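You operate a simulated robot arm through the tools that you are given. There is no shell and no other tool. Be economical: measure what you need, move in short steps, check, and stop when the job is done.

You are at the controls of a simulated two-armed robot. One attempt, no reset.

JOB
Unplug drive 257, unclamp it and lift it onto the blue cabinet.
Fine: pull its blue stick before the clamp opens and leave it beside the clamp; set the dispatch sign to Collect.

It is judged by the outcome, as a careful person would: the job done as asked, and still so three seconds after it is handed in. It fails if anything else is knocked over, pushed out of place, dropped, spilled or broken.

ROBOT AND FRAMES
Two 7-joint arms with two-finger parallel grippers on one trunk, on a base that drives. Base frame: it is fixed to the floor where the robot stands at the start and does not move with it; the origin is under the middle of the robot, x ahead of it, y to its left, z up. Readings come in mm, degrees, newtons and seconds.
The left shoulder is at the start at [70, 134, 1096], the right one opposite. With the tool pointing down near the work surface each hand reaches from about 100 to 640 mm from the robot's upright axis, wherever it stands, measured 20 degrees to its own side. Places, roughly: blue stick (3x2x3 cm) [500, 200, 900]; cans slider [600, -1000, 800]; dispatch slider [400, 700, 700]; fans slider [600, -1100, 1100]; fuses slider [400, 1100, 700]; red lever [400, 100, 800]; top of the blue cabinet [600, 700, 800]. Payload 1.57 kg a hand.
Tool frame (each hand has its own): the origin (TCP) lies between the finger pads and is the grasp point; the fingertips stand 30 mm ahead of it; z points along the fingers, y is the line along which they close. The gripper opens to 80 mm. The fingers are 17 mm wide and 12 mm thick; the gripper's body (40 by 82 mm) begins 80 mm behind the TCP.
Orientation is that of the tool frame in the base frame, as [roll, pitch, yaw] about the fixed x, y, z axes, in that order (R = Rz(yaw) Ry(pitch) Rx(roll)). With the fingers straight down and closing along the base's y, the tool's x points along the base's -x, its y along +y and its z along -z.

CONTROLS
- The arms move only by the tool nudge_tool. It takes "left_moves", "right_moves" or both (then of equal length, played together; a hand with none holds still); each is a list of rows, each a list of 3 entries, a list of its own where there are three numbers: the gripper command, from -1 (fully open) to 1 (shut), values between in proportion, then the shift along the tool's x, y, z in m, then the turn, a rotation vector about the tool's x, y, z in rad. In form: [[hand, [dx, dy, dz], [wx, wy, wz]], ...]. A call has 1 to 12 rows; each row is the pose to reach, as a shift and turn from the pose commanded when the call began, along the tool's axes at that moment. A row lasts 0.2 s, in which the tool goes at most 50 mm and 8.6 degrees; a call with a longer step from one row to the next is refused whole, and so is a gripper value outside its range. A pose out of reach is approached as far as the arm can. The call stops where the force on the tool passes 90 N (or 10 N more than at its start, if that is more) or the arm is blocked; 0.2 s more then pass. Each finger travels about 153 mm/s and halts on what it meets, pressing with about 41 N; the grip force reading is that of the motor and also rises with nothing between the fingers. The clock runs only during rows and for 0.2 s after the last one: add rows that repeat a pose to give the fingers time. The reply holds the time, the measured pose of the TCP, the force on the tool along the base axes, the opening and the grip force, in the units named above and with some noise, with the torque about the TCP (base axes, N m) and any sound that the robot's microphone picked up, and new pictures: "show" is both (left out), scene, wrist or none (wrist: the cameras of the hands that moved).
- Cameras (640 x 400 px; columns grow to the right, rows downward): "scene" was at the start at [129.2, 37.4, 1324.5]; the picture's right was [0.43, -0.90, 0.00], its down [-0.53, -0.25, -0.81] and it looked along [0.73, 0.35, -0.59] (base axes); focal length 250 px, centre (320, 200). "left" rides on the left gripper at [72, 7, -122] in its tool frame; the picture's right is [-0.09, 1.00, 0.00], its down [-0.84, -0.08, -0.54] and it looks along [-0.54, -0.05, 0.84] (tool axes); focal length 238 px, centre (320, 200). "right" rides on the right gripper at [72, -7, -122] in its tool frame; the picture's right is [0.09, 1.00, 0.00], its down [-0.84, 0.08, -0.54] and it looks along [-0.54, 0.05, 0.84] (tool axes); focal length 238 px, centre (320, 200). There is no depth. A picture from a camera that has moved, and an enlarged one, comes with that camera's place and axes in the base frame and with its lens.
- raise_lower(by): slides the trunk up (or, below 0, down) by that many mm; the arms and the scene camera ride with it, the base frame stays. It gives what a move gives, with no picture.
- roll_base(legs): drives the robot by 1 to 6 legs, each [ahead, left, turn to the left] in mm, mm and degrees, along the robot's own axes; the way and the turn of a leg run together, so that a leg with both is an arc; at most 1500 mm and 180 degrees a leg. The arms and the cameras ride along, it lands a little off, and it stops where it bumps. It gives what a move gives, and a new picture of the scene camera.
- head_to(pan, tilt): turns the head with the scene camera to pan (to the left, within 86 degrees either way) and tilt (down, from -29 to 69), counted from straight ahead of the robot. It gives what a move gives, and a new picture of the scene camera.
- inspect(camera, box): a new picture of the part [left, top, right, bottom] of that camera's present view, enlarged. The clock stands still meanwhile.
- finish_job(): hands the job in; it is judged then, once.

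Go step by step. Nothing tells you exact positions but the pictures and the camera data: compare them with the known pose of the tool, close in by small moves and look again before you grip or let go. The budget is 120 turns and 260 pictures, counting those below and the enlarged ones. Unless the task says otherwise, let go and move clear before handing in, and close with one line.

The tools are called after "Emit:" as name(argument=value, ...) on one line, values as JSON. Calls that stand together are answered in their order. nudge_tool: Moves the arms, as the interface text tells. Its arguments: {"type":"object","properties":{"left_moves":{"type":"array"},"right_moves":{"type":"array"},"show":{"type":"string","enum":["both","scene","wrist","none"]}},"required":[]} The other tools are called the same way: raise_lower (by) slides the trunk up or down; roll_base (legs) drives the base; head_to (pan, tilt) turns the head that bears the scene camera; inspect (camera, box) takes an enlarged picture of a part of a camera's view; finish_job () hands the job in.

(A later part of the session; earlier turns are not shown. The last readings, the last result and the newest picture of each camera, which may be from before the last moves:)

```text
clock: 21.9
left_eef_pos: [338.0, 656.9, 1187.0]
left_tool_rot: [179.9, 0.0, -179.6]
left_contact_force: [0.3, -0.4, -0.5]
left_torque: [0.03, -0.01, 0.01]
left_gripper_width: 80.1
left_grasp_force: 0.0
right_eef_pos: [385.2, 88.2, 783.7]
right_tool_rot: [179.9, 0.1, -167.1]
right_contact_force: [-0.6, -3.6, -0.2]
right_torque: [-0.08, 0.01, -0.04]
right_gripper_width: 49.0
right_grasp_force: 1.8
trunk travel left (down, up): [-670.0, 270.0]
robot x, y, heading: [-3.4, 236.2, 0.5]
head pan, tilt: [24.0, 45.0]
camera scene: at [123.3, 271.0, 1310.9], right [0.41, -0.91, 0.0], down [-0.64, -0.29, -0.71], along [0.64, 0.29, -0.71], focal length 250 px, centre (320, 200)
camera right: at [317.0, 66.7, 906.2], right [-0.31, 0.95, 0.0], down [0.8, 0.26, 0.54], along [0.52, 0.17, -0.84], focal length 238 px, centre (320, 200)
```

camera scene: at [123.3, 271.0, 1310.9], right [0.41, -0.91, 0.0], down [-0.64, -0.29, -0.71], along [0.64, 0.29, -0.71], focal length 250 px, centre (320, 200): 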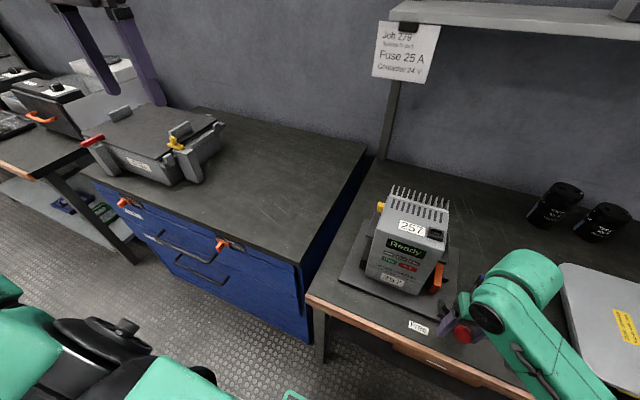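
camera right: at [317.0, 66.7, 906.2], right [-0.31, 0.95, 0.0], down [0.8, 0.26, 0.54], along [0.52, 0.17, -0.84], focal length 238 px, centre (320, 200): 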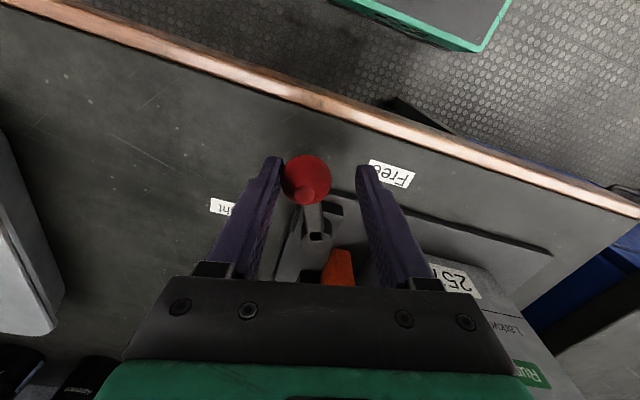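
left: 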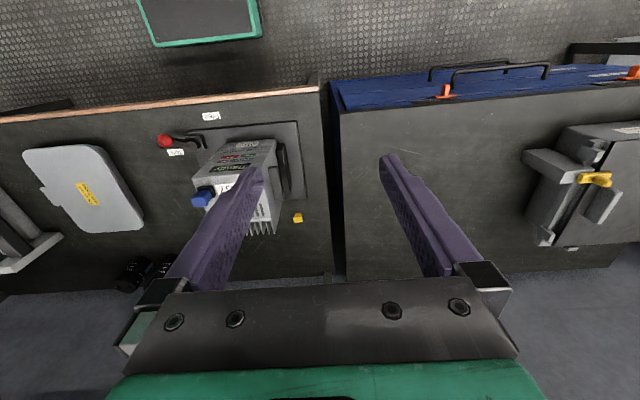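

Emit:
nudge_tool(right_moves=[[-0.15, [-0.0006, 0.0084, 0], [0, 0, 0.14]], [-0.15, [-0.0023, 0.0166, 0], [0, 0, 0.28]], [-0.15, [-0.0052, 0.0245, 0], [0, 0, 0.42]], [-0.15, [-0.0092, 0.0319, 0], [0, 0, 0.56]]], show="both")

```text
clock: 22.9
left_eef_pos: [338.3, 653.7, 1190.2]
left_tool_rot: [179.7, 0.0, -179.6]
left_contact_force: [1.0, -0.5, 0.3]
left_torque: [0.03, 0.04, 0.01]
left_gripper_width: 80.0
left_grasp_force: 0.1
right_eef_pos: [387.1, 118.3, 783.4]
right_tool_rot: [179.9, 0.1, 160.6]
right_contact_force: [0.9, -15.7, 2.2]
right_torque: [-0.31, 0.07, 0.25]
right_gripper_width: 58.9
right_grasp_force: 7.4
trunk travel left (down, up): [-670.0, 270.0]
robot x, y, heading: [0.5, 236.8, 0.4]
head pan, tilt: [24.0, 45.0]
camera scene: at [123.1, 267.1, 1311.1], right [0.41, -0.91, 0.0], down [-0.64, -0.29, -0.71], along [0.64, 0.29, -0.71], focal length 250 px, centre (320, 200)
camera right: at [317.6, 135.9, 906.0], right [0.24, 0.97, 0.0], down [0.81, -0.21, 0.54], along [0.53, -0.13, -0.84], focal length 238 px, centre (320, 200)
```

scene: 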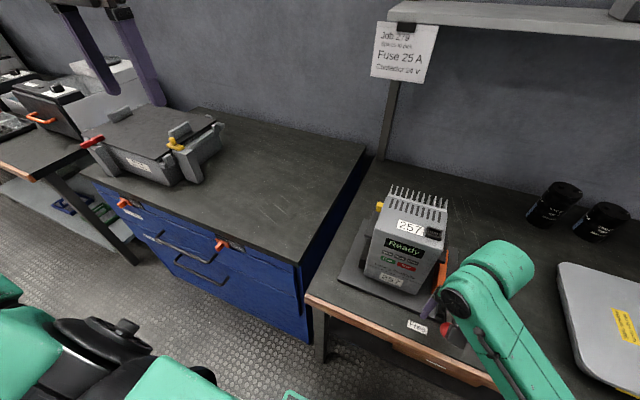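
right: 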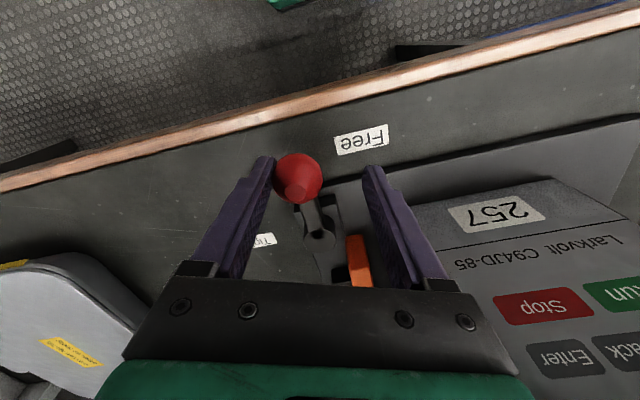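

The knob now points straight at me (180°) against its stop, and the jaw has opened. I release and lift away.

Emit:
nudge_tool(right_moves=[[-0.15, [0, -0.01, 0], [0, 0, 0]], [-0.3, [0, -0.01, -0.03], [0, 0, 0]], [-0.3, [0, -0.01, -0.08], [0, 0, 0]], [-0.3, [0, -0.01, -0.13], [0, 0, 0]]], show="both")

Emit:
inspect(camera="scene", box=[320, 180, 520, 350])

```text
clock: 23.9
left_eef_pos: [338.1, 659.5, 1187.7]
left_tool_rot: [180.0, 0.0, -179.6]
left_contact_force: [0.6, -0.2, 0.4]
left_torque: [0.0, -0.01, -0.03]
left_gripper_width: 79.9
left_grasp_force: 0.1
right_eef_pos: [383.6, 113.8, 913.8]
right_tool_rot: [179.9, 0.1, 160.8]
right_contact_force: [-0.4, 0.0, -0.3]
right_torque: [-0.04, 0.03, 0.02]
right_gripper_width: 51.8
right_grasp_force: 0.0
trunk travel left (down, up): [-670.0, 270.0]
robot x, y, heading: [-0.8, 237.5, 0.6]
head pan, tilt: [24.0, 45.0]
camera scene: at [122.7, 272.4, 1310.9], right [0.41, -0.91, 0.0], down [-0.64, -0.29, -0.71], along [0.64, 0.29, -0.71], focal length 250 px, centre (320, 200)
camera right: at [314.3, 131.9, 1036.4], right [0.24, 0.97, 0.0], down [0.81, -0.2, 0.54], along [0.53, -0.13, -0.84], focal length 238 px, centre (320, 200)
```

scene: 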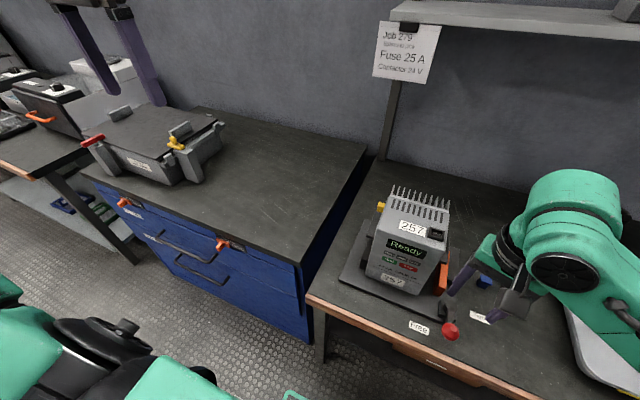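
right: 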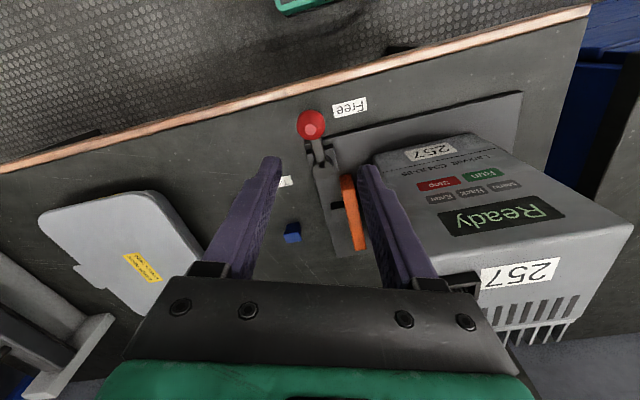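

```text
2.35 times, centred on (420, 265) of scene
camera zoom: at [122.7, 272.4, 1310.9], right [0.41, -0.91, 0.0], down [-0.64, -0.29, -0.71], along [0.64, 0.29, -0.71], focal length 587 px, centre (85, 47)
```

zoom: 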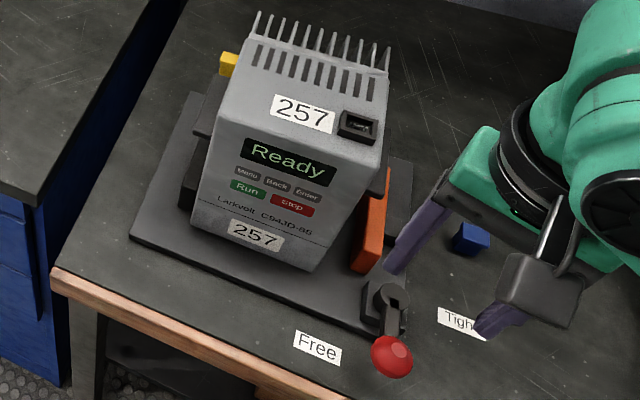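

Now I back the base off 150 mm to make room, raising and straightening the right hand first, so both hands can be turned to point forward fork-style at the drive's side lugs.

Emit:
nudge_tool(right_moves=[[-0.3, [0, 0, -0.04], [0, 0, -0.113]], [-0.3, [0, 0, -0.08], [0, 0, -0.226]], [-0.3, [0, 0, -0.1], [0, 0, -0.339]]], show="none")

Emit:
roll_base(legs=[[-150, 0, 0]])

```text
clock: 24.7
left_eef_pos: [337.7, 657.8, 1188.4]
left_tool_rot: [179.9, 0.0, -179.6]
left_contact_force: [0.2, -0.1, 0.0]
left_torque: [0.0, 0.04, 0.01]
left_gripper_width: 79.7
left_grasp_force: 0.0
right_eef_pos: [383.1, 110.1, 1014.4]
right_tool_rot: [179.8, 0.0, -179.5]
right_contact_force: [0.4, 0.0, -0.3]
right_torque: [-0.01, -0.02, -0.03]
right_gripper_width: 52.0
right_grasp_force: 0.1
trunk travel left (down, up): [-670.0, 270.0]
robot x, y, heading: [-0.5, 234.8, 0.6]
head pan, tilt: [24.0, 45.0]
```

```text
clock: 26.1
left_eef_pos: [190.3, 655.9, 1186.7]
left_tool_rot: [179.8, 0.0, -179.8]
left_contact_force: [0.1, 0.6, 0.8]
left_torque: [-0.02, 0.02, -0.01]
left_gripper_width: 80.1
left_grasp_force: 0.1
right_eef_pos: [233.6, 110.0, 1014.1]
right_tool_rot: [179.9, 0.0, -179.9]
right_contact_force: [0.1, 0.0, -0.5]
right_torque: [0.0, -0.01, 0.03]
right_gripper_width: 52.1
right_grasp_force: 0.1
trunk travel left (down, up): [-670.0, 270.0]
robot x, y, heading: [-153.5, 236.7, 0.4]
head pan, tilt: [24.0, 45.0]
camera scene: at [-25.7, 270.4, 1310.7], right [0.41, -0.91, 0.0], down [-0.65, -0.29, -0.71], along [0.64, 0.29, -0.71], focal length 250 px, centre (320, 200)
```

scene: 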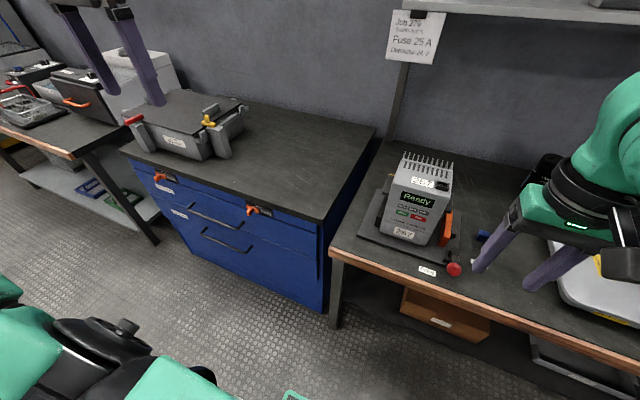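

Emit:
nudge_tool(right_moves=[[-0.3, [-0.008, 0.002, 0.001], [0.0806, -0.0806, -0.0806]], [-0.3, [-0.016, 0.003, 0.002], [0.1612, -0.1612, -0.1612]], [-0.3, [-0.024, 0.005, 0.003], [0.2418, -0.2418, -0.2418]], [-0.3, [-0.032, 0.007, 0.004], [0.3224, -0.3224, -0.3224]], [-0.3, [-0.04, 0.008, 0.005], [0.403, -0.403, -0.403]], [-0.3, [-0.048, 0.01, 0.006], [0.4836, -0.4836, -0.4836]], [-0.3, [-0.056, 0.012, 0.007], [0.5642, -0.5642, -0.5642]], [-0.3, [-0.064, 0.013, 0.008], [0.6448, -0.6448, -0.6448]], [-0.3, [-0.072, 0.015, 0.009], [0.7254, -0.7254, -0.7254]], [-0.3, [-0.08, 0.017, 0.01], [0.806, -0.806, -0.806]], [-0.3, [-0.088, 0.018, 0.012], [0.8866, -0.8866, -0.8866]], [-0.3, [-0.097, 0.02, 0.014], [0.9672, -0.9672, -0.9672]]], left_moves=[[-0.3, [-0.012, -0.02, 0.0155], [-0.0806, -0.0806, 0.0806]], [-0.3, [-0.023, -0.039, 0.031], [-0.1612, -0.1612, 0.1612]], [-0.3, [-0.035, -0.059, 0.047], [-0.2418, -0.2418, 0.2418]], [-0.3, [-0.047, -0.079, 0.062], [-0.3224, -0.3224, 0.3224]], [-0.3, [-0.058, -0.098, 0.078], [-0.403, -0.403, 0.403]], [-0.3, [-0.07, -0.118, 0.0935], [-0.4836, -0.4836, 0.4836]], [-0.3, [-0.082, -0.138, 0.109], [-0.5642, -0.5642, 0.5642]], [-0.3, [-0.093, -0.157, 0.125], [-0.6448, -0.6448, 0.6448]], [-0.3, [-0.105, -0.177, 0.14], [-0.7254, -0.7254, 0.7254]], [-0.3, [-0.117, -0.197, 0.156], [-0.806, -0.806, 0.806]], [-0.3, [-0.128, -0.216, 0.171], [-0.8866, -0.8866, 0.8866]], [-0.3, [-0.14, -0.236, 0.187], [-0.9672, -0.9672, 0.9672]]], show="scene")

```text
clock: 28.7
left_eef_pos: [345.7, 431.8, 1034.8]
left_tool_rot: [108.0, 12.9, 108.1]
left_contact_force: [0.9, -0.1, -1.1]
left_torque: [0.0, 0.02, -0.01]
left_gripper_width: 52.2
left_grasp_force: 0.1
left hand out of reach, approached as far as the arm can: row 7, 8, 9, 10, 11, 12
right_eef_pos: [330.6, 129.6, 999.0]
right_tool_rot: [-105.7, 11.9, -105.4]
right_contact_force: [0.0, 0.4, -0.8]
right_torque: [0.02, 0.01, 0.01]
right_gripper_width: 52.1
right_grasp_force: 0.0
trunk travel left (down, up): [-670.0, 270.0]
robot x, y, heading: [-154.5, 239.8, 0.3]
head pan, tilt: [24.0, 45.0]
camera scene: at [-24.5, 270.2, 1310.6], right [0.41, -0.91, 0.0], down [-0.65, -0.29, -0.71], along [0.64, 0.29, -0.71], focal length 250 px, centre (320, 200)
```

scene: 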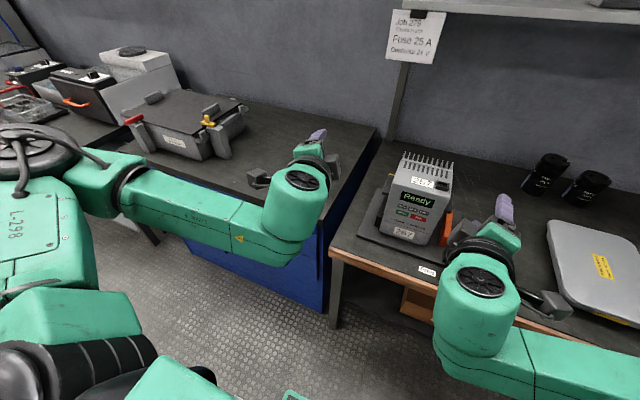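

Emit:
nudge_tool(right_moves=[[-0.3, [0, 0, 0], [0.0806, -0.0806, -0.0806]], [-0.3, [0, 0, 0], [0.1612, -0.1612, -0.1612]], [-0.3, [0, 0, 0], [0.2418, -0.2418, -0.2418]], [-0.3, [0, 0, 0], [0.2418, -0.2418, -0.2418]]], left_moves=[[-0.3, [0, 0, 0], [-0.0806, -0.0806, 0.0806]], [-0.3, [0, 0, 0], [-0.1612, -0.1612, 0.1612]], [-0.3, [0, 0, 0], [-0.2418, -0.2418, 0.2418]], [-0.3, [0, 0, 0], [-0.2418, -0.2418, 0.2418]]], show="wrist")

```text
clock: 29.7
left_eef_pos: [342.8, 431.4, 1032.9]
left_tool_rot: [91.8, 1.5, 92.0]
left_contact_force: [0.4, -0.6, 0.0]
left_torque: [-0.01, 0.01, -0.03]
left_gripper_width: 52.0
left_grasp_force: 0.0
right_eef_pos: [328.1, 130.3, 1000.0]
right_tool_rot: [-89.9, 0.0, -89.9]
right_contact_force: [-0.5, 0.0, -0.1]
right_torque: [-0.01, 0.0, 0.01]
right_gripper_width: 52.1
right_grasp_force: 0.1
trunk travel left (down, up): [-670.0, 270.0]
robot x, y, heading: [-154.0, 236.3, 0.4]
head pan, tilt: [24.0, 45.0]
camera right: at [208.3, 58.2, 1007.2], right [0.0, -0.09, -1.0], down [-0.55, 0.83, -0.08], along [0.84, 0.54, -0.05], focal length 238 px, centre (320, 200)
camera left: at [219.4, 499.2, 1039.7], right [0.03, -0.06, 1.0], down [-0.51, -0.86, -0.04], along [0.86, -0.51, -0.06], focal length 238 px, centre (320, 200)
```

right: 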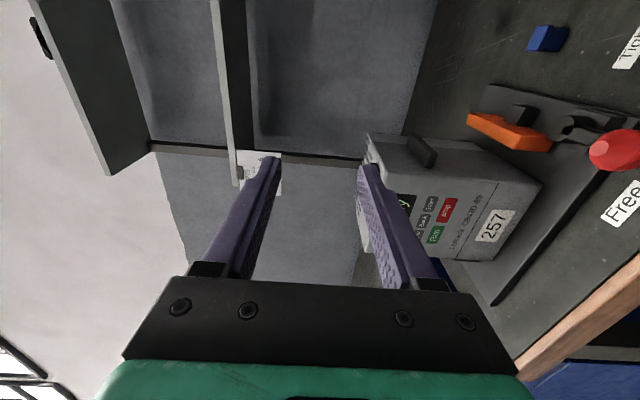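
left: 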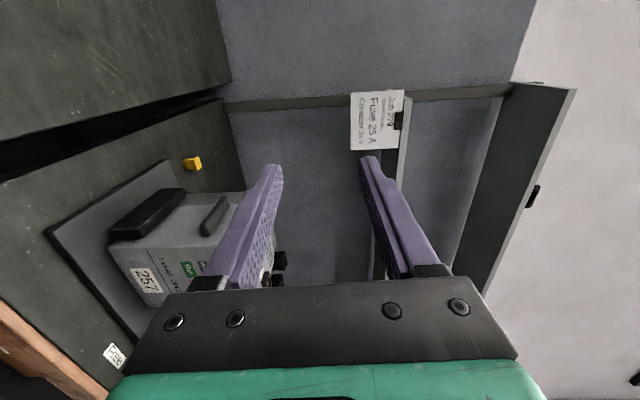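

Emit:
inspect(camera="left", box=[90, 140, 260, 310])

Emit:
inspect(camera="right", box=[380, 100, 550, 270])

```text
2.35 times, centred on (175, 225) of left
camera zoom: at [219.4, 499.2, 1039.7], right [0.03, -0.06, 1.0], down [-0.51, -0.86, -0.04], along [0.86, -0.51, -0.06], focal length 561 px, centre (661, 141)
```

zoom: 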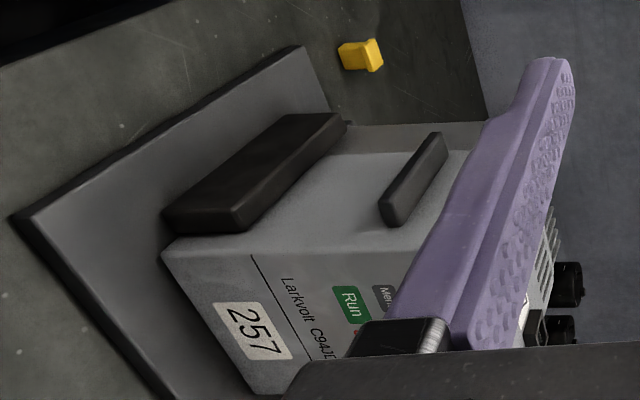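

```text
2.35 times, centred on (465, 185) of right
camera zoom: at [208.3, 58.2, 1007.2], right [0.0, -0.09, -1.0], down [-0.55, 0.83, -0.08], along [0.84, 0.54, -0.05], focal length 561 px, centre (-21, 235)
```

zoom: 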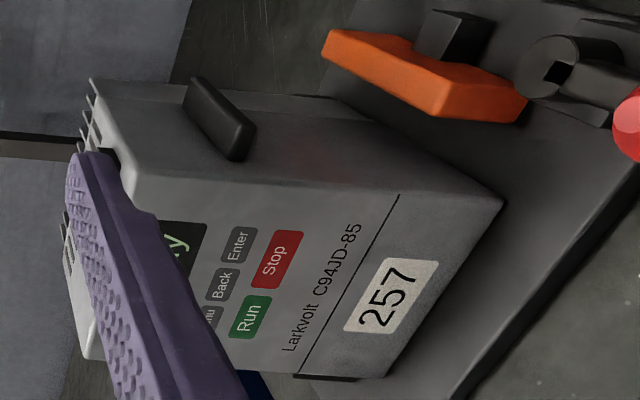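

Both hands point forward nicely. The lugs are about x 470–548, y≈161 and 312, z≈864, 14 mm thick. I move to pre-grasp positions in front of them.

Emit:
nudge_tool(right_moves=[[-0.3, [-0.007, 0.034, 0.018], [0, 0, 0]], [-0.3, [-0.014, 0.068, 0.036], [0, 0, 0]], [-0.3, [-0.021, 0.102, 0.054], [0, 0, 0]], [-0.3, [-0.027, 0.136, 0.068], [0, 0, 0]], [-0.3, [-0.027, 0.136, 0.068], [0, 0, 0]]], left_moves=[[-0.3, [-0.025, -0.03, 0.01], [0, 0, 0]], [-0.3, [-0.05, -0.06, 0.02], [0, 0, 0]], [-0.3, [-0.075, -0.09, 0.03], [0, 0, 0]], [-0.3, [-0.1, -0.12, 0.04], [0, 0, 0]], [-0.3, [-0.1, -0.12, 0.04], [0, 0, 0]]], show="both")

```text
clock: 30.9
left_eef_pos: [371.8, 363.3, 951.1]
left_tool_rot: [91.9, 1.6, 92.0]
left_contact_force: [-0.4, -0.6, 0.3]
left_torque: [0.01, -0.01, 0.04]
left_gripper_width: 52.3
left_grasp_force: 0.0
left hand out of reach, approached as far as the arm can: row 3, 4, 5
right_eef_pos: [395.3, 156.3, 864.4]
right_tool_rot: [-89.9, 0.2, -89.8]
right_contact_force: [0.3, 0.1, 0.3]
right_torque: [-0.01, 0.0, 0.01]
right_gripper_width: 52.1
right_grasp_force: 0.1
trunk travel left (down, up): [-670.0, 270.0]
robot x, y, heading: [-155.3, 235.1, 0.3]
head pan, tilt: [24.0, 45.0]
camera scene: at [-27.7, 269.4, 1310.9], right [0.41, -0.91, 0.0], down [-0.64, -0.29, -0.71], along [0.64, 0.29, -0.71], focal length 250 px, centre (320, 200)
camera right: at [274.1, 84.6, 872.8], right [0.0, -0.09, -1.0], down [-0.54, 0.84, -0.08], along [0.84, 0.54, -0.05], focal length 238 px, centre (320, 200)
camera left: at [247.1, 432.2, 958.6], right [0.03, -0.06, 1.0], down [-0.51, -0.86, -0.04], along [0.86, -0.51, -0.06], focal length 238 px, centre (320, 200)
```

scene: 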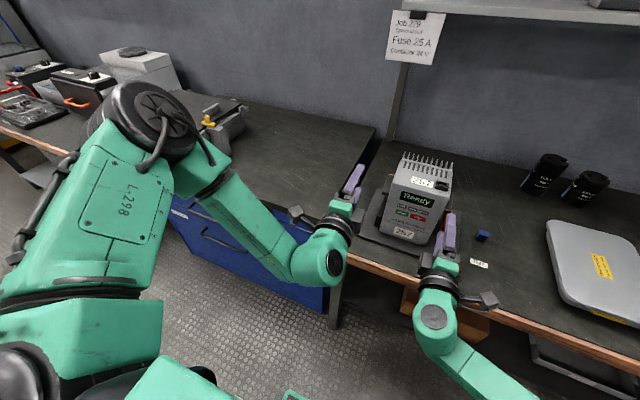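
right: 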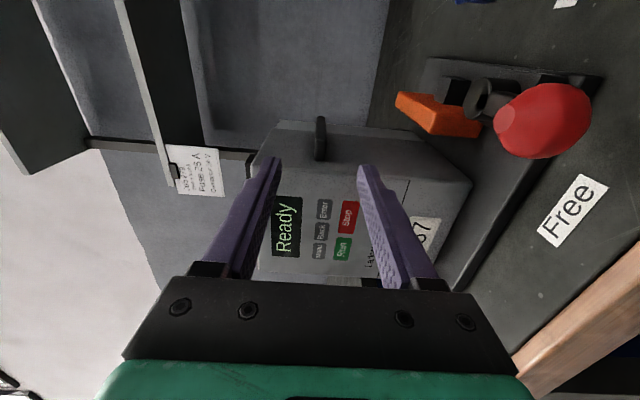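
left: 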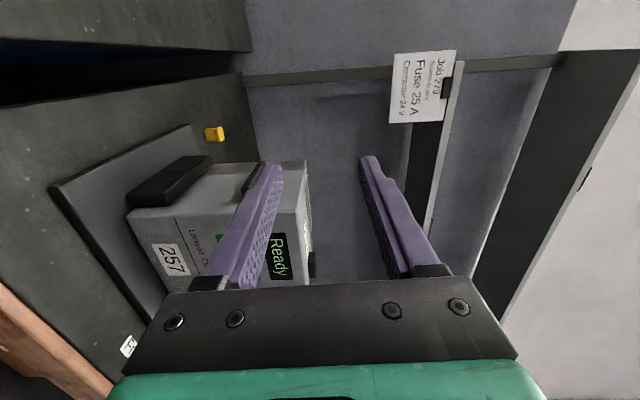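

The left arm's posture limits it. I'll unwind the left hand to fingers-down at the mirror of where the right hand started, then turn it again from there.

Emit:
nudge_tool(left_moves=[[-0.3, [0, 0.03, -0.01], [0.0806, 0.0806, -0.0806]], [-0.3, [0, 0.05, -0.02], [0.1612, 0.1612, -0.1612]], [-0.3, [0, 0.07, -0.03], [0.2418, 0.2418, -0.2418]], [-0.3, [0, 0.08, -0.04], [0.3224, 0.3224, -0.3224]], [-0.3, [0, 0.09, -0.05], [0.403, 0.403, -0.403]], [-0.3, [0, 0.1, -0.06], [0.4836, 0.4836, -0.4836]], [-0.3, [0, 0.11, -0.08], [0.5642, 0.5642, -0.5642]], [-0.3, [0, 0.12, -0.09], [0.6448, 0.6448, -0.6448]], [-0.3, [0, 0.12, -0.1], [0.7254, 0.7254, -0.7254]], [-0.3, [0, 0.12, -0.11], [0.806, 0.806, -0.806]], [-0.3, [0, 0.12, -0.12], [0.8866, 0.8866, -0.8866]], [-0.3, [0, 0.12, -0.13], [0.9672, 0.9672, -0.9672]]], show="none")

Emit:
nudge_tool(left_moves=[[-0.3, [0, 0, 0], [0.0806, 0.0806, -0.0806]], [-0.3, [0, 0, 0], [0.1612, 0.1612, -0.1612]], [-0.3, [0, 0, 0], [0.2418, 0.2418, -0.2418]], [-0.3, [0, 0, 0], [0.2418, 0.2418, -0.2418]]], show="scene")

```text
clock: 33.5
left_eef_pos: [247.2, 362.6, 1076.7]
left_tool_rot: [166.7, 10.5, 166.9]
left_contact_force: [0.3, -0.2, 0.1]
left_torque: [-0.01, 0.0, 0.02]
left_gripper_width: 51.9
left_grasp_force: 0.0
right_eef_pos: [395.7, 156.3, 865.5]
right_tool_rot: [-89.9, 0.2, -89.8]
right_contact_force: [-0.1, 0.2, -0.4]
right_torque: [0.0, 0.01, 0.04]
right_gripper_width: 52.1
right_grasp_force: 0.0
trunk travel left (down, up): [-670.0, 270.0]
robot x, y, heading: [-149.8, 236.9, 0.4]
head pan, tilt: [24.0, 45.0]
```

```text
clock: 34.5
left_eef_pos: [245.9, 362.0, 1076.5]
left_tool_rot: [-178.3, -1.8, -177.9]
left_contact_force: [0.2, 0.2, 0.0]
left_torque: [-0.01, 0.0, 0.0]
left_gripper_width: 52.2
left_grasp_force: 0.0
right_eef_pos: [394.8, 156.8, 865.5]
right_tool_rot: [-89.8, 0.0, -89.8]
right_contact_force: [0.4, 0.2, -0.3]
right_torque: [0.01, -0.02, 0.04]
right_gripper_width: 52.1
right_grasp_force: 0.1
trunk travel left (down, up): [-670.0, 270.0]
robot x, y, heading: [-151.4, 237.7, 0.2]
head pan, tilt: [24.0, 45.0]
camera scene: at [-27.7, 270.0, 1310.9], right [0.41, -0.91, 0.0], down [-0.64, -0.29, -0.71], along [0.64, 0.29, -0.71], focal length 250 px, centre (320, 200)
```

scene: 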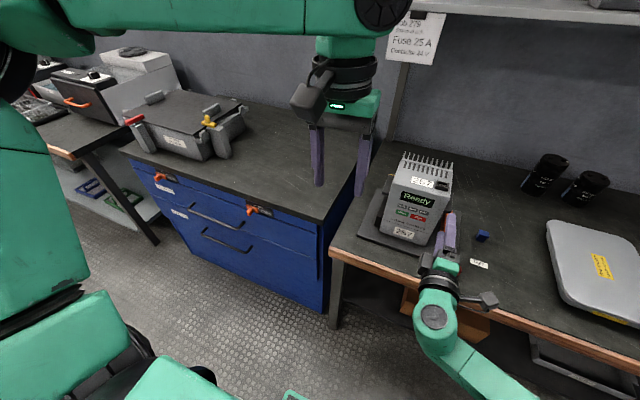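

Emit:
nudge_tool(left_moves=[[-0.3, [-0.01, 0.016, 0.043], [0, 0, 0]], [-0.3, [-0.02, 0.032, 0.086], [0, 0, 0]], [-0.3, [-0.03, 0.048, 0.129], [0, 0, 0]], [-0.3, [-0.04, 0.064, 0.172], [0, 0, 0]], [-0.3, [-0.054, 0.078, 0.215], [0, 0, 0]], [-0.3, [-0.054, 0.078, 0.215], [0, 0, 0]]], show="scene")

```text
clock: 35.9
left_eef_pos: [291.3, 435.4, 858.2]
left_tool_rot: [-178.3, -1.7, -178.0]
left_contact_force: [0.2, 0.4, 0.1]
left_torque: [0.0, -0.04, 0.02]
left_gripper_width: 51.9
left_grasp_force: 0.1
right_eef_pos: [394.7, 156.3, 865.4]
right_tool_rot: [-90.0, 0.1, -89.7]
right_contact_force: [-0.6, 0.7, 0.5]
right_torque: [0.0, 0.0, 0.02]
right_gripper_width: 52.1
right_grasp_force: 0.0
trunk travel left (down, up): [-670.0, 270.0]
robot x, y, heading: [-149.0, 233.8, 0.4]
head pan, tilt: [24.0, 45.0]
camera scene: at [-28.3, 269.9, 1311.0], right [0.41, -0.91, 0.0], down [-0.64, -0.29, -0.71], along [0.64, 0.29, -0.71], focal length 250 px, centre (320, 200)
```

scene: 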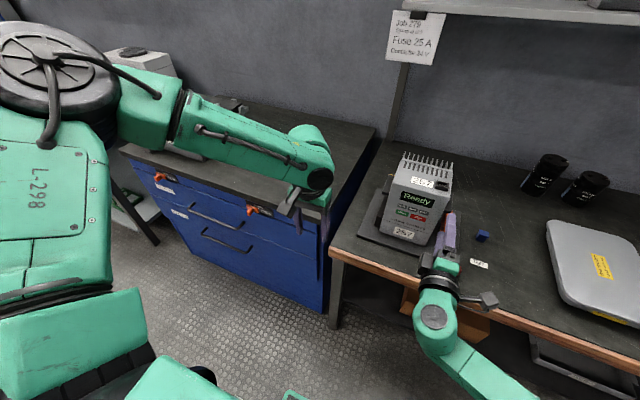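

Emit:
nudge_tool(left_moves=[[-0.3, [0, 0, 0], [-0.0806, -0.0806, 0.0806]], [-0.3, [0, 0, 0], [-0.1612, -0.1612, 0.1612]], [-0.3, [0, 0, 0], [-0.2418, -0.2418, 0.2418]], [-0.3, [0, 0, 0], [-0.3224, -0.3224, 0.3224]], [-0.3, [0, 0, 0], [-0.403, -0.403, 0.403]], [-0.3, [0, 0, 0], [-0.4836, -0.4836, 0.4836]], [-0.3, [0, 0, 0], [-0.5642, -0.5642, 0.5642]], [-0.3, [0, 0, 0], [-0.6448, -0.6448, 0.6448]], [-0.3, [0, 0, 0], [-0.7254, -0.7254, 0.7254]], [-0.3, [0, 0, 0], [-0.806, -0.806, 0.806]], [-0.3, [0, 0, 0], [-0.8866, -0.8866, 0.8866]], [-0.3, [0, 0, 0], [-0.9672, -0.9672, 0.9672]]], show="scene")

```text
clock: 38.5
left_eef_pos: [291.6, 439.2, 862.9]
left_tool_rot: [107.8, 13.1, 108.0]
left_contact_force: [0.5, -0.4, 0.6]
left_torque: [-0.02, 0.01, -0.02]
left_gripper_width: 52.0
left_grasp_force: 0.0
left hand out of reach, approached as far as the arm can: row 12
right_eef_pos: [395.4, 157.2, 866.5]
right_tool_rot: [-90.0, 0.1, -89.8]
right_contact_force: [-0.1, 0.3, 0.1]
right_torque: [0.0, -0.01, -0.01]
right_gripper_width: 51.8
right_grasp_force: 0.0
trunk travel left (down, up): [-670.0, 270.0]
robot x, y, heading: [-152.3, 236.8, 0.5]
head pan, tilt: [24.0, 45.0]
camera scene: at [-27.6, 270.6, 1310.9], right [0.41, -0.91, 0.0], down [-0.64, -0.29, -0.71], along [0.64, 0.29, -0.71], focal length 250 px, centre (320, 200)
```

scene: 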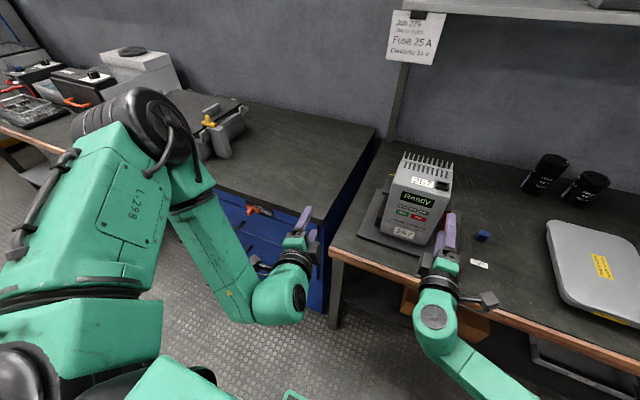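

Emit:
nudge_tool(left_moves=[[-0.3, [-0.028, -0.003, 0.013], [0, 0, 0]], [-0.3, [-0.057, -0.006, 0.026], [-0.04, -0.04, 0.04]], [-0.3, [-0.085, -0.008, 0.038], [-0.1, -0.1, 0.1]], [-0.3, [-0.114, -0.011, 0.051], [-0.16, -0.16, 0.16]], [-0.3, [-0.142, -0.014, 0.064], [-0.22, -0.22, 0.22]], [-0.3, [-0.142, -0.014, 0.064], [-0.2418, -0.2418, 0.2418]]], show="scene")

```text
clock: 39.9
left_eef_pos: [375.0, 381.3, 937.4]
left_tool_rot: [91.8, 1.7, 92.0]
left_contact_force: [0.2, 0.2, -0.4]
left_torque: [-0.03, 0.01, 0.02]
left_gripper_width: 51.9
left_grasp_force: 0.0
left hand out of reach, approached as far as the arm can: row 1, 2, 3, 4, 5, 6
right_eef_pos: [396.9, 157.3, 866.2]
right_tool_rot: [-89.9, 0.1, -89.8]
right_contact_force: [0.0, -0.5, -0.4]
right_torque: [-0.01, 0.02, 0.0]
right_gripper_width: 52.0
right_grasp_force: 0.1
trunk travel left (down, up): [-670.0, 270.0]
robot x, y, heading: [-153.0, 239.0, 0.1]
head pan, tilt: [24.0, 45.0]
camera scene: at [-27.6, 270.4, 1310.9], right [0.41, -0.91, 0.0], down [-0.64, -0.29, -0.71], along [0.64, 0.29, -0.71], focal length 250 px, centre (320, 200)
```

scene: 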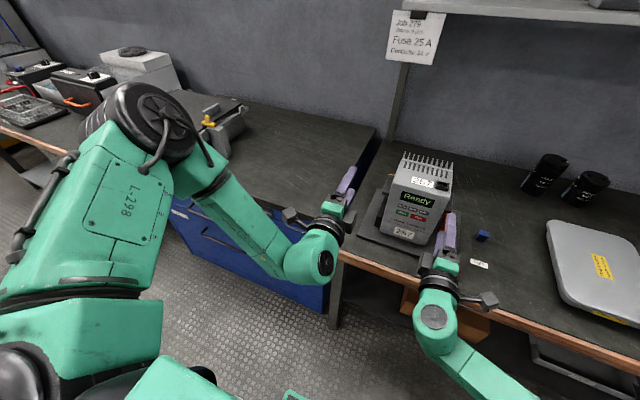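

Left stops short again; with the base farther back both arms will be more stretched, which should ease it. I back off 120 mm and reach forward again.

Emit:
roll_base(legs=[[-120, 0, 0]])

Emit:
nudge_tool(right_moves=[[-0.3, [0, 0, 0.03], [0, 0, 0]], [-0.3, [0, 0, 0.06], [0, 0, 0]], [-0.3, [0, 0, 0.09], [0, 0, 0]], [-0.3, [0, 0, 0.12], [0, 0, 0]], [-0.3, [0, 0, 0.12], [0, 0, 0]]], left_moves=[[-0.3, [0, 0, 0.03], [0, 0, 0]], [-0.3, [0, 0, 0.06], [0, 0, 0]], [-0.3, [0, 0, 0.09], [0, 0, 0]], [-0.3, [0, 0, 0.12], [0, 0, 0]], [-0.3, [0, 0, 0.12], [0, 0, 0]]], show="scene")

```text
clock: 41.1
left_eef_pos: [254.3, 380.3, 936.7]
left_tool_rot: [91.9, 1.5, 92.0]
left_contact_force: [0.6, -0.4, 0.8]
left_torque: [-0.02, 0.0, 0.0]
left_gripper_width: 52.1
left_grasp_force: 0.0
right_eef_pos: [274.7, 156.2, 865.7]
right_tool_rot: [-89.9, 0.1, -89.8]
right_contact_force: [0.6, -0.6, -0.3]
right_torque: [0.02, -0.02, -0.01]
right_gripper_width: 52.2
right_grasp_force: 0.0
trunk travel left (down, up): [-670.0, 270.0]
robot x, y, heading: [-271.7, 233.7, -0.0]
head pan, tilt: [24.0, 45.0]
camera scene: at [-148.5, 269.7, 1310.8], right [0.41, -0.91, 0.0], down [-0.64, -0.29, -0.71], along [0.64, 0.29, -0.71], focal length 250 px, centre (320, 200)
```

scene: 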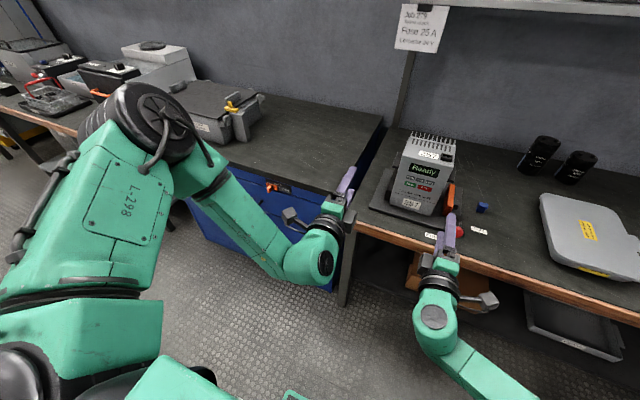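

```text
clock: 42.3
left_eef_pos: [356.1, 403.7, 962.1]
left_tool_rot: [91.8, 1.7, 92.0]
left_contact_force: [-0.8, 0.3, -0.3]
left_torque: [0.0, -0.01, -0.02]
left_gripper_width: 52.0
left_grasp_force: 0.1
left hand out of reach, approached as far as the arm can: row 1, 2, 3, 4, 5
right_eef_pos: [393.4, 158.7, 866.3]
right_tool_rot: [-89.9, 0.2, -89.8]
right_contact_force: [-0.4, 0.1, -0.9]
right_torque: [0.02, 0.0, -0.02]
right_gripper_width: 52.0
right_grasp_force: 0.0
trunk travel left (down, up): [-670.0, 270.0]
robot x, y, heading: [-271.4, 237.5, 0.3]
head pan, tilt: [24.0, 45.0]
camera scene: at [-149.8, 269.3, 1311.0], right [0.41, -0.91, 0.0], down [-0.64, -0.29, -0.71], along [0.64, 0.29, -0.71], focal length 250 px, centre (320, 200)
```

scene: 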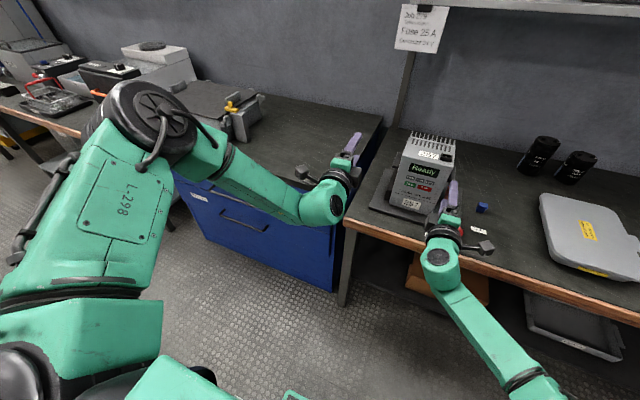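

Emit:
head_to(pan=-30, tilt=45)

```text
clock: 43.6
left_eef_pos: [356.4, 404.7, 960.6]
left_tool_rot: [92.0, 1.6, 92.0]
left_contact_force: [-0.1, 1.0, 0.6]
left_torque: [-0.02, 0.04, 0.0]
left_gripper_width: 52.4
left_grasp_force: 0.1
right_eef_pos: [392.8, 159.3, 866.2]
right_tool_rot: [-89.9, 0.1, -89.8]
right_contact_force: [-0.4, -0.6, -0.1]
right_torque: [-0.01, 0.05, 0.01]
right_gripper_width: 52.0
right_grasp_force: 0.0
trunk travel left (down, up): [-670.0, 270.0]
robot x, y, heading: [-272.2, 237.2, 0.4]
head pan, tilt: [-30.0, 45.0]
camera scene: at [-152.2, 196.0, 1310.9], right [-0.49, -0.87, 0.0], down [-0.61, 0.35, -0.71], along [0.61, -0.35, -0.71], focal length 250 px, centre (320, 200)
```

scene: 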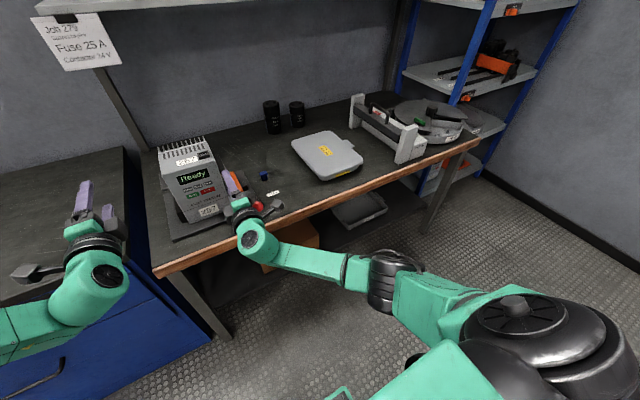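

The left elbow sits high while the right one hangs low and outward. I unwind the left hand and take it low and far out, as the right one did, so its elbow drops.

Emit:
nudge_tool(left_moves=[[-0.3, [0.01, 0.008, -0.012], [0.0806, 0.0806, -0.0806]], [-0.3, [0.02, 0.016, -0.023], [0.1612, 0.1612, -0.1612]], [-0.3, [0.03, 0.024, -0.035], [0.2418, 0.2418, -0.2418]], [-0.3, [0.04, 0.032, -0.047], [0.3224, 0.3224, -0.3224]], [-0.3, [0.05, 0.04, -0.058], [0.403, 0.403, -0.403]], [-0.3, [0.06, 0.048, -0.07], [0.4836, 0.4836, -0.4836]], [-0.3, [0.07, 0.056, -0.082], [0.5642, 0.5642, -0.5642]], [-0.3, [0.08, 0.064, -0.093], [0.6448, 0.6448, -0.6448]], [-0.3, [0.09, 0.072, -0.105], [0.7254, 0.7254, -0.7254]], [-0.3, [0.1, 0.08, -0.117], [0.806, 0.806, -0.806]], [-0.3, [0.11, 0.088, -0.128], [0.8866, 0.8866, -0.8866]], [-0.3, [0.122, 0.096, -0.14], [0.9672, 0.9672, -0.9672]]], show="none")

Emit:
nudge_tool(left_moves=[[-0.3, [0, 0, 0], [0.0806, 0.0806, -0.0806]], [-0.3, [0, 0, 0], [0.1612, 0.1612, -0.1612]], [-0.3, [0, 0, 0], [0.2418, 0.2418, -0.2418]], [-0.3, [0, 0, 0], [0.2418, 0.2418, -0.2418]]], show="none")

Emit:
head_to(pan=35, tilt=45)

```text
clock: 46.2
left_eef_pos: [213.7, 525.3, 1057.3]
left_tool_rot: [166.6, 10.5, 166.8]
left_contact_force: [0.2, -0.1, -1.0]
left_torque: [-0.02, 0.0, 0.0]
left_gripper_width: 52.0
left_grasp_force: 0.1
right_eef_pos: [394.4, 158.7, 865.5]
right_tool_rot: [-89.9, 0.1, -89.8]
right_contact_force: [0.2, -0.9, -0.7]
right_torque: [0.02, 0.05, 0.0]
right_gripper_width: 52.0
right_grasp_force: 0.1
trunk travel left (down, up): [-670.0, 270.0]
robot x, y, heading: [-274.9, 236.1, 0.3]
head pan, tilt: [-30.0, 45.0]
```

```text
clock: 47.2
left_eef_pos: [213.9, 524.3, 1057.5]
left_tool_rot: [-178.3, -2.0, -178.0]
left_contact_force: [-0.1, 0.3, -0.1]
left_torque: [0.01, 0.0, 0.01]
left_gripper_width: 52.1
left_grasp_force: 0.1
right_eef_pos: [393.8, 157.1, 866.7]
right_tool_rot: [-90.0, -0.1, -89.9]
right_contact_force: [0.0, -0.6, 0.6]
right_torque: [0.02, 0.0, -0.03]
right_gripper_width: 52.1
right_grasp_force: 0.2
trunk travel left (down, up): [-670.0, 270.0]
robot x, y, heading: [-272.8, 236.7, 0.4]
head pan, tilt: [-30.0, 45.0]
```

```text
clock: 48.5
left_eef_pos: [214.6, 525.2, 1058.5]
left_tool_rot: [-178.5, -1.7, -178.2]
left_contact_force: [-0.5, -0.7, -0.2]
left_torque: [0.0, -0.03, -0.02]
left_gripper_width: 52.1
left_grasp_force: 0.0
right_eef_pos: [393.6, 157.7, 864.4]
right_tool_rot: [-89.8, 0.1, -89.7]
right_contact_force: [0.4, -0.1, -0.9]
right_torque: [-0.01, 0.0, -0.01]
right_gripper_width: 52.0
right_grasp_force: 0.1
trunk travel left (down, up): [-670.0, 270.0]
robot x, y, heading: [-272.4, 235.0, 0.4]
head pan, tilt: [35.0, 45.0]
camera scene: at [-156.5, 283.1, 1310.9], right [0.58, -0.82, 0.0], down [-0.58, -0.41, -0.71], along [0.58, 0.41, -0.71], focal length 250 px, centre (320, 200)
```

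scene: 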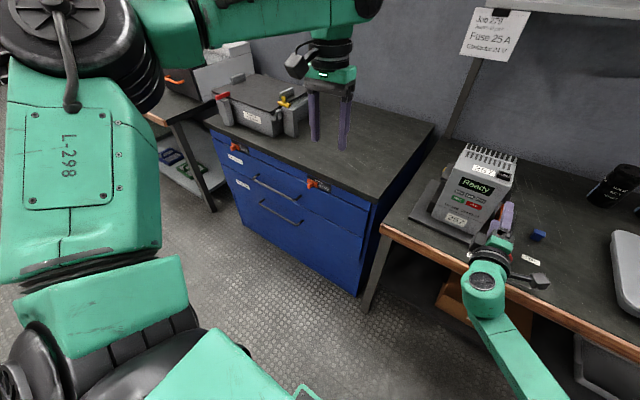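

Emit:
nudge_tool(left_moves=[[-0.3, [-0.008, -0.009, 0.037], [0, 0, 0]], [-0.3, [-0.016, -0.018, 0.074], [0, 0, 0]], [-0.3, [-0.024, -0.027, 0.111], [0, 0, 0]], [-0.3, [-0.032, -0.036, 0.148], [0, 0, 0]], [-0.3, [-0.04, -0.045, 0.185], [0, 0, 0]], [-0.3, [-0.048, -0.054, 0.222], [0, 0, 0]], [-0.3, [-0.056, -0.063, 0.26], [0, 0, 0]], [-0.3, [-0.066, -0.075, 0.298], [0, 0, 0]]], show="scene")

```text
clock: 50.3
left_eef_pos: [231.8, 460.2, 796.5]
left_tool_rot: [-178.3, -1.7, -178.1]
left_contact_force: [-0.2, 0.5, 0.3]
left_torque: [0.01, 0.01, -0.01]
left_gripper_width: 52.1
left_grasp_force: 0.2
left hand out of reach, approached as far as the arm can: row 7, 8
right_eef_pos: [393.3, 158.5, 864.0]
right_tool_rot: [-89.9, 0.2, -89.8]
right_contact_force: [0.8, -0.1, 0.6]
right_torque: [-0.04, 0.01, -0.03]
right_gripper_width: 52.0
right_grasp_force: 0.0
trunk travel left (down, up): [-670.0, 270.0]
robot x, y, heading: [-271.7, 236.6, 0.0]
head pan, tilt: [35.0, 45.0]
camera scene: at [-156.5, 283.1, 1310.9], right [0.58, -0.82, 0.0], down [-0.58, -0.41, -0.71], along [0.58, 0.41, -0.71], focal length 250 px, centre (320, 200)
```

scene: 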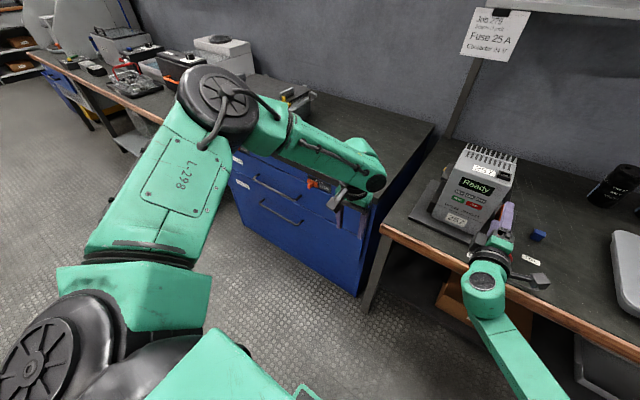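

Emit:
nudge_tool(left_moves=[[-0.3, [0.029, 0.032, -0.006], [0, 0, 0]], [-0.3, [0.058, 0.065, -0.012], [0, 0, 0]], [-0.3, [0.087, 0.097, -0.018], [0, 0, 0]], [-0.3, [0.116, 0.13, -0.024], [0, 0, 0]], [-0.3, [0.145, 0.162, -0.03], [0, 0, 0]], [-0.3, [0.174, 0.195, -0.036], [0, 0, 0]], [-0.3, [0.203, 0.227, -0.042], [0, 0, 0]], [-0.3, [0.232, 0.26, -0.05], [0, 0, 0]]], show="scene")

```text
clock: 52.1
left_eef_pos: [-12.6, 713.9, 846.1]
left_tool_rot: [-178.2, -1.8, -178.1]
left_contact_force: [0.2, 1.4, 0.5]
left_torque: [0.0, 0.01, -0.01]
left_gripper_width: 52.0
left_grasp_force: 0.0
right_eef_pos: [392.4, 157.8, 866.1]
right_tool_rot: [-89.8, 0.1, -89.8]
right_contact_force: [0.1, 0.6, -0.2]
right_torque: [0.02, 0.01, 0.0]
right_gripper_width: 51.7
right_grasp_force: 0.1
trunk travel left (down, up): [-670.0, 270.0]
robot x, y, heading: [-272.6, 237.9, 0.2]
head pan, tilt: [35.0, 45.0]
camera scene: at [-158.0, 283.1, 1311.0], right [0.58, -0.82, 0.0], down [-0.58, -0.41, -0.71], along [0.58, 0.41, -0.71], focal length 250 px, centre (320, 200)
```

scene: 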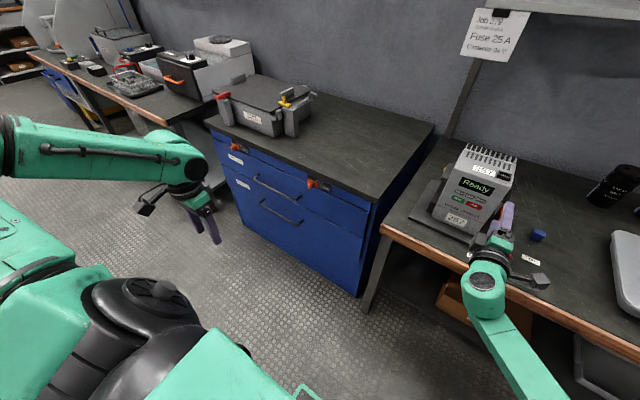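

Emit:
nudge_tool(left_moves=[[-0.3, [0, 0, 0], [-0.0806, -0.0806, 0.0806]], [-0.3, [0, 0, 0], [-0.1612, -0.1612, 0.1612]], [-0.3, [0, 0, 0], [-0.2418, -0.2418, 0.2418]], [-0.3, [0, 0, 0], [-0.3224, -0.3224, 0.3224]], [-0.3, [0, 0, 0], [-0.403, -0.403, 0.403]], [-0.3, [0, 0, 0], [-0.4836, -0.4836, 0.4836]], [-0.3, [0, 0, 0], [-0.5642, -0.5642, 0.5642]], [-0.3, [0, 0, 0], [-0.6448, -0.6448, 0.6448]], [-0.3, [0, 0, 0], [-0.7254, -0.7254, 0.7254]], [-0.3, [0, 0, 0], [-0.806, -0.806, 0.806]], [-0.3, [0, 0, 0], [-0.8866, -0.8866, 0.8866]], [-0.3, [0, 0, 0], [-0.9672, -0.9672, 0.9672]]], show="none")

Emit:
nudge_tool(left_moves=[[-0.3, [0, 0, 0], [-0.0806, -0.0806, 0.0806]], [-0.3, [0, 0, 0], [-0.1612, -0.1612, 0.1612]], [-0.3, [0, 0, 0], [-0.2418, -0.2418, 0.2418]], [-0.3, [0, 0, 0], [-0.2418, -0.2418, 0.2418]]], show="scene")

```text
clock: 54.7
left_eef_pos: [-11.8, 714.7, 845.5]
left_tool_rot: [107.8, 12.9, 108.0]
left_contact_force: [-0.6, -0.2, 0.3]
left_torque: [0.01, 0.0, 0.02]
left_gripper_width: 51.9
left_grasp_force: 0.1
left hand out of reach, approached as far as the arm can: row 9, 10
right_eef_pos: [394.0, 158.4, 864.3]
right_tool_rot: [-90.0, 0.1, -89.9]
right_contact_force: [-0.6, -0.2, -1.3]
right_torque: [0.03, 0.02, 0.0]
right_gripper_width: 52.1
right_grasp_force: 0.0
trunk travel left (down, up): [-670.0, 270.0]
robot x, y, heading: [-275.5, 238.3, 0.1]
head pan, tilt: [35.0, 45.0]
```

```text
clock: 55.7
left_eef_pos: [-11.3, 713.9, 844.2]
left_tool_rot: [91.8, 1.7, 91.8]
left_contact_force: [-0.6, 0.2, 0.1]
left_torque: [0.0, -0.02, 0.03]
left_gripper_width: 52.0
left_grasp_force: 0.1
right_eef_pos: [393.6, 158.5, 865.4]
right_tool_rot: [-89.8, 0.1, -89.9]
right_contact_force: [0.6, 0.5, 0.8]
right_torque: [0.02, 0.03, -0.02]
right_gripper_width: 52.0
right_grasp_force: 0.0
trunk travel left (down, up): [-670.0, 270.0]
robot x, y, heading: [-270.7, 239.0, 0.3]
head pan, tilt: [35.0, 45.0]
camera scene: at [-157.1, 282.8, 1311.0], right [0.58, -0.82, 0.0], down [-0.58, -0.41, -0.71], along [0.58, 0.41, -0.71], focal length 250 px, centre (320, 200)
```

scene: 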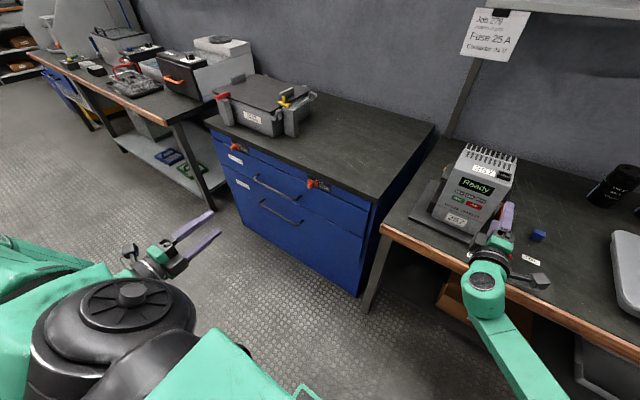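

The left elbow has now dropped. I sweep the left hand forward and inward in front of the bench.

Emit:
nudge_tool(left_moves=[[-0.3, [-0.03, 0.002, 0.032], [0, 0, 0]], [-0.3, [-0.06, 0.005, 0.065], [0, 0, 0]], [-0.3, [-0.09, 0.007, 0.098], [0, 0, 0]], [-0.3, [-0.12, 0.01, 0.13], [0, 0, 0]], [-0.3, [-0.15, 0.012, 0.163], [0, 0, 0]], [-0.3, [-0.18, 0.015, 0.196], [0, 0, 0]], [-0.3, [-0.21, 0.017, 0.228], [0, 0, 0]], [-0.3, [-0.234, 0.02, 0.261], [0, 0, 0]]], show="scene")

```text
clock: 57.5
left_eef_pos: [258.9, 487.3, 861.3]
left_tool_rot: [91.9, 1.5, 92.0]
left_contact_force: [-1.0, -0.4, 0.0]
left_torque: [-0.01, -0.05, 0.01]
left_gripper_width: 51.8
left_grasp_force: 0.0
right_eef_pos: [392.8, 157.5, 863.9]
right_tool_rot: [-90.0, 0.1, -89.8]
right_contact_force: [0.8, 0.0, 0.4]
right_torque: [-0.01, -0.03, -0.01]
right_gripper_width: 52.3
right_grasp_force: 0.0
trunk travel left (down, up): [-670.0, 270.0]
robot x, y, heading: [-271.9, 232.2, 0.5]
head pan, tilt: [35.0, 45.0]
camera scene: at [-155.5, 282.7, 1310.8], right [0.58, -0.82, 0.0], down [-0.58, -0.41, -0.71], along [0.58, 0.41, -0.71], focal length 250 px, centre (320, 200)
```

scene: 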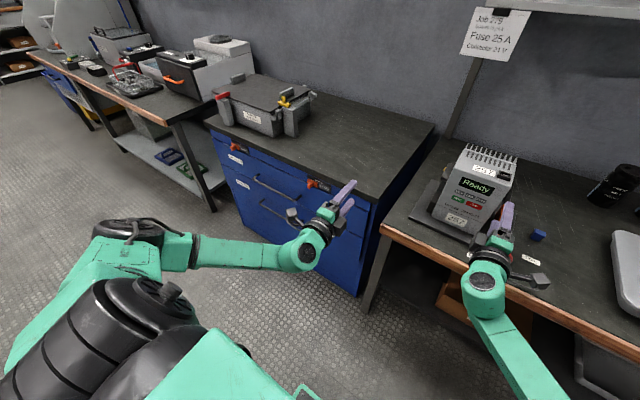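

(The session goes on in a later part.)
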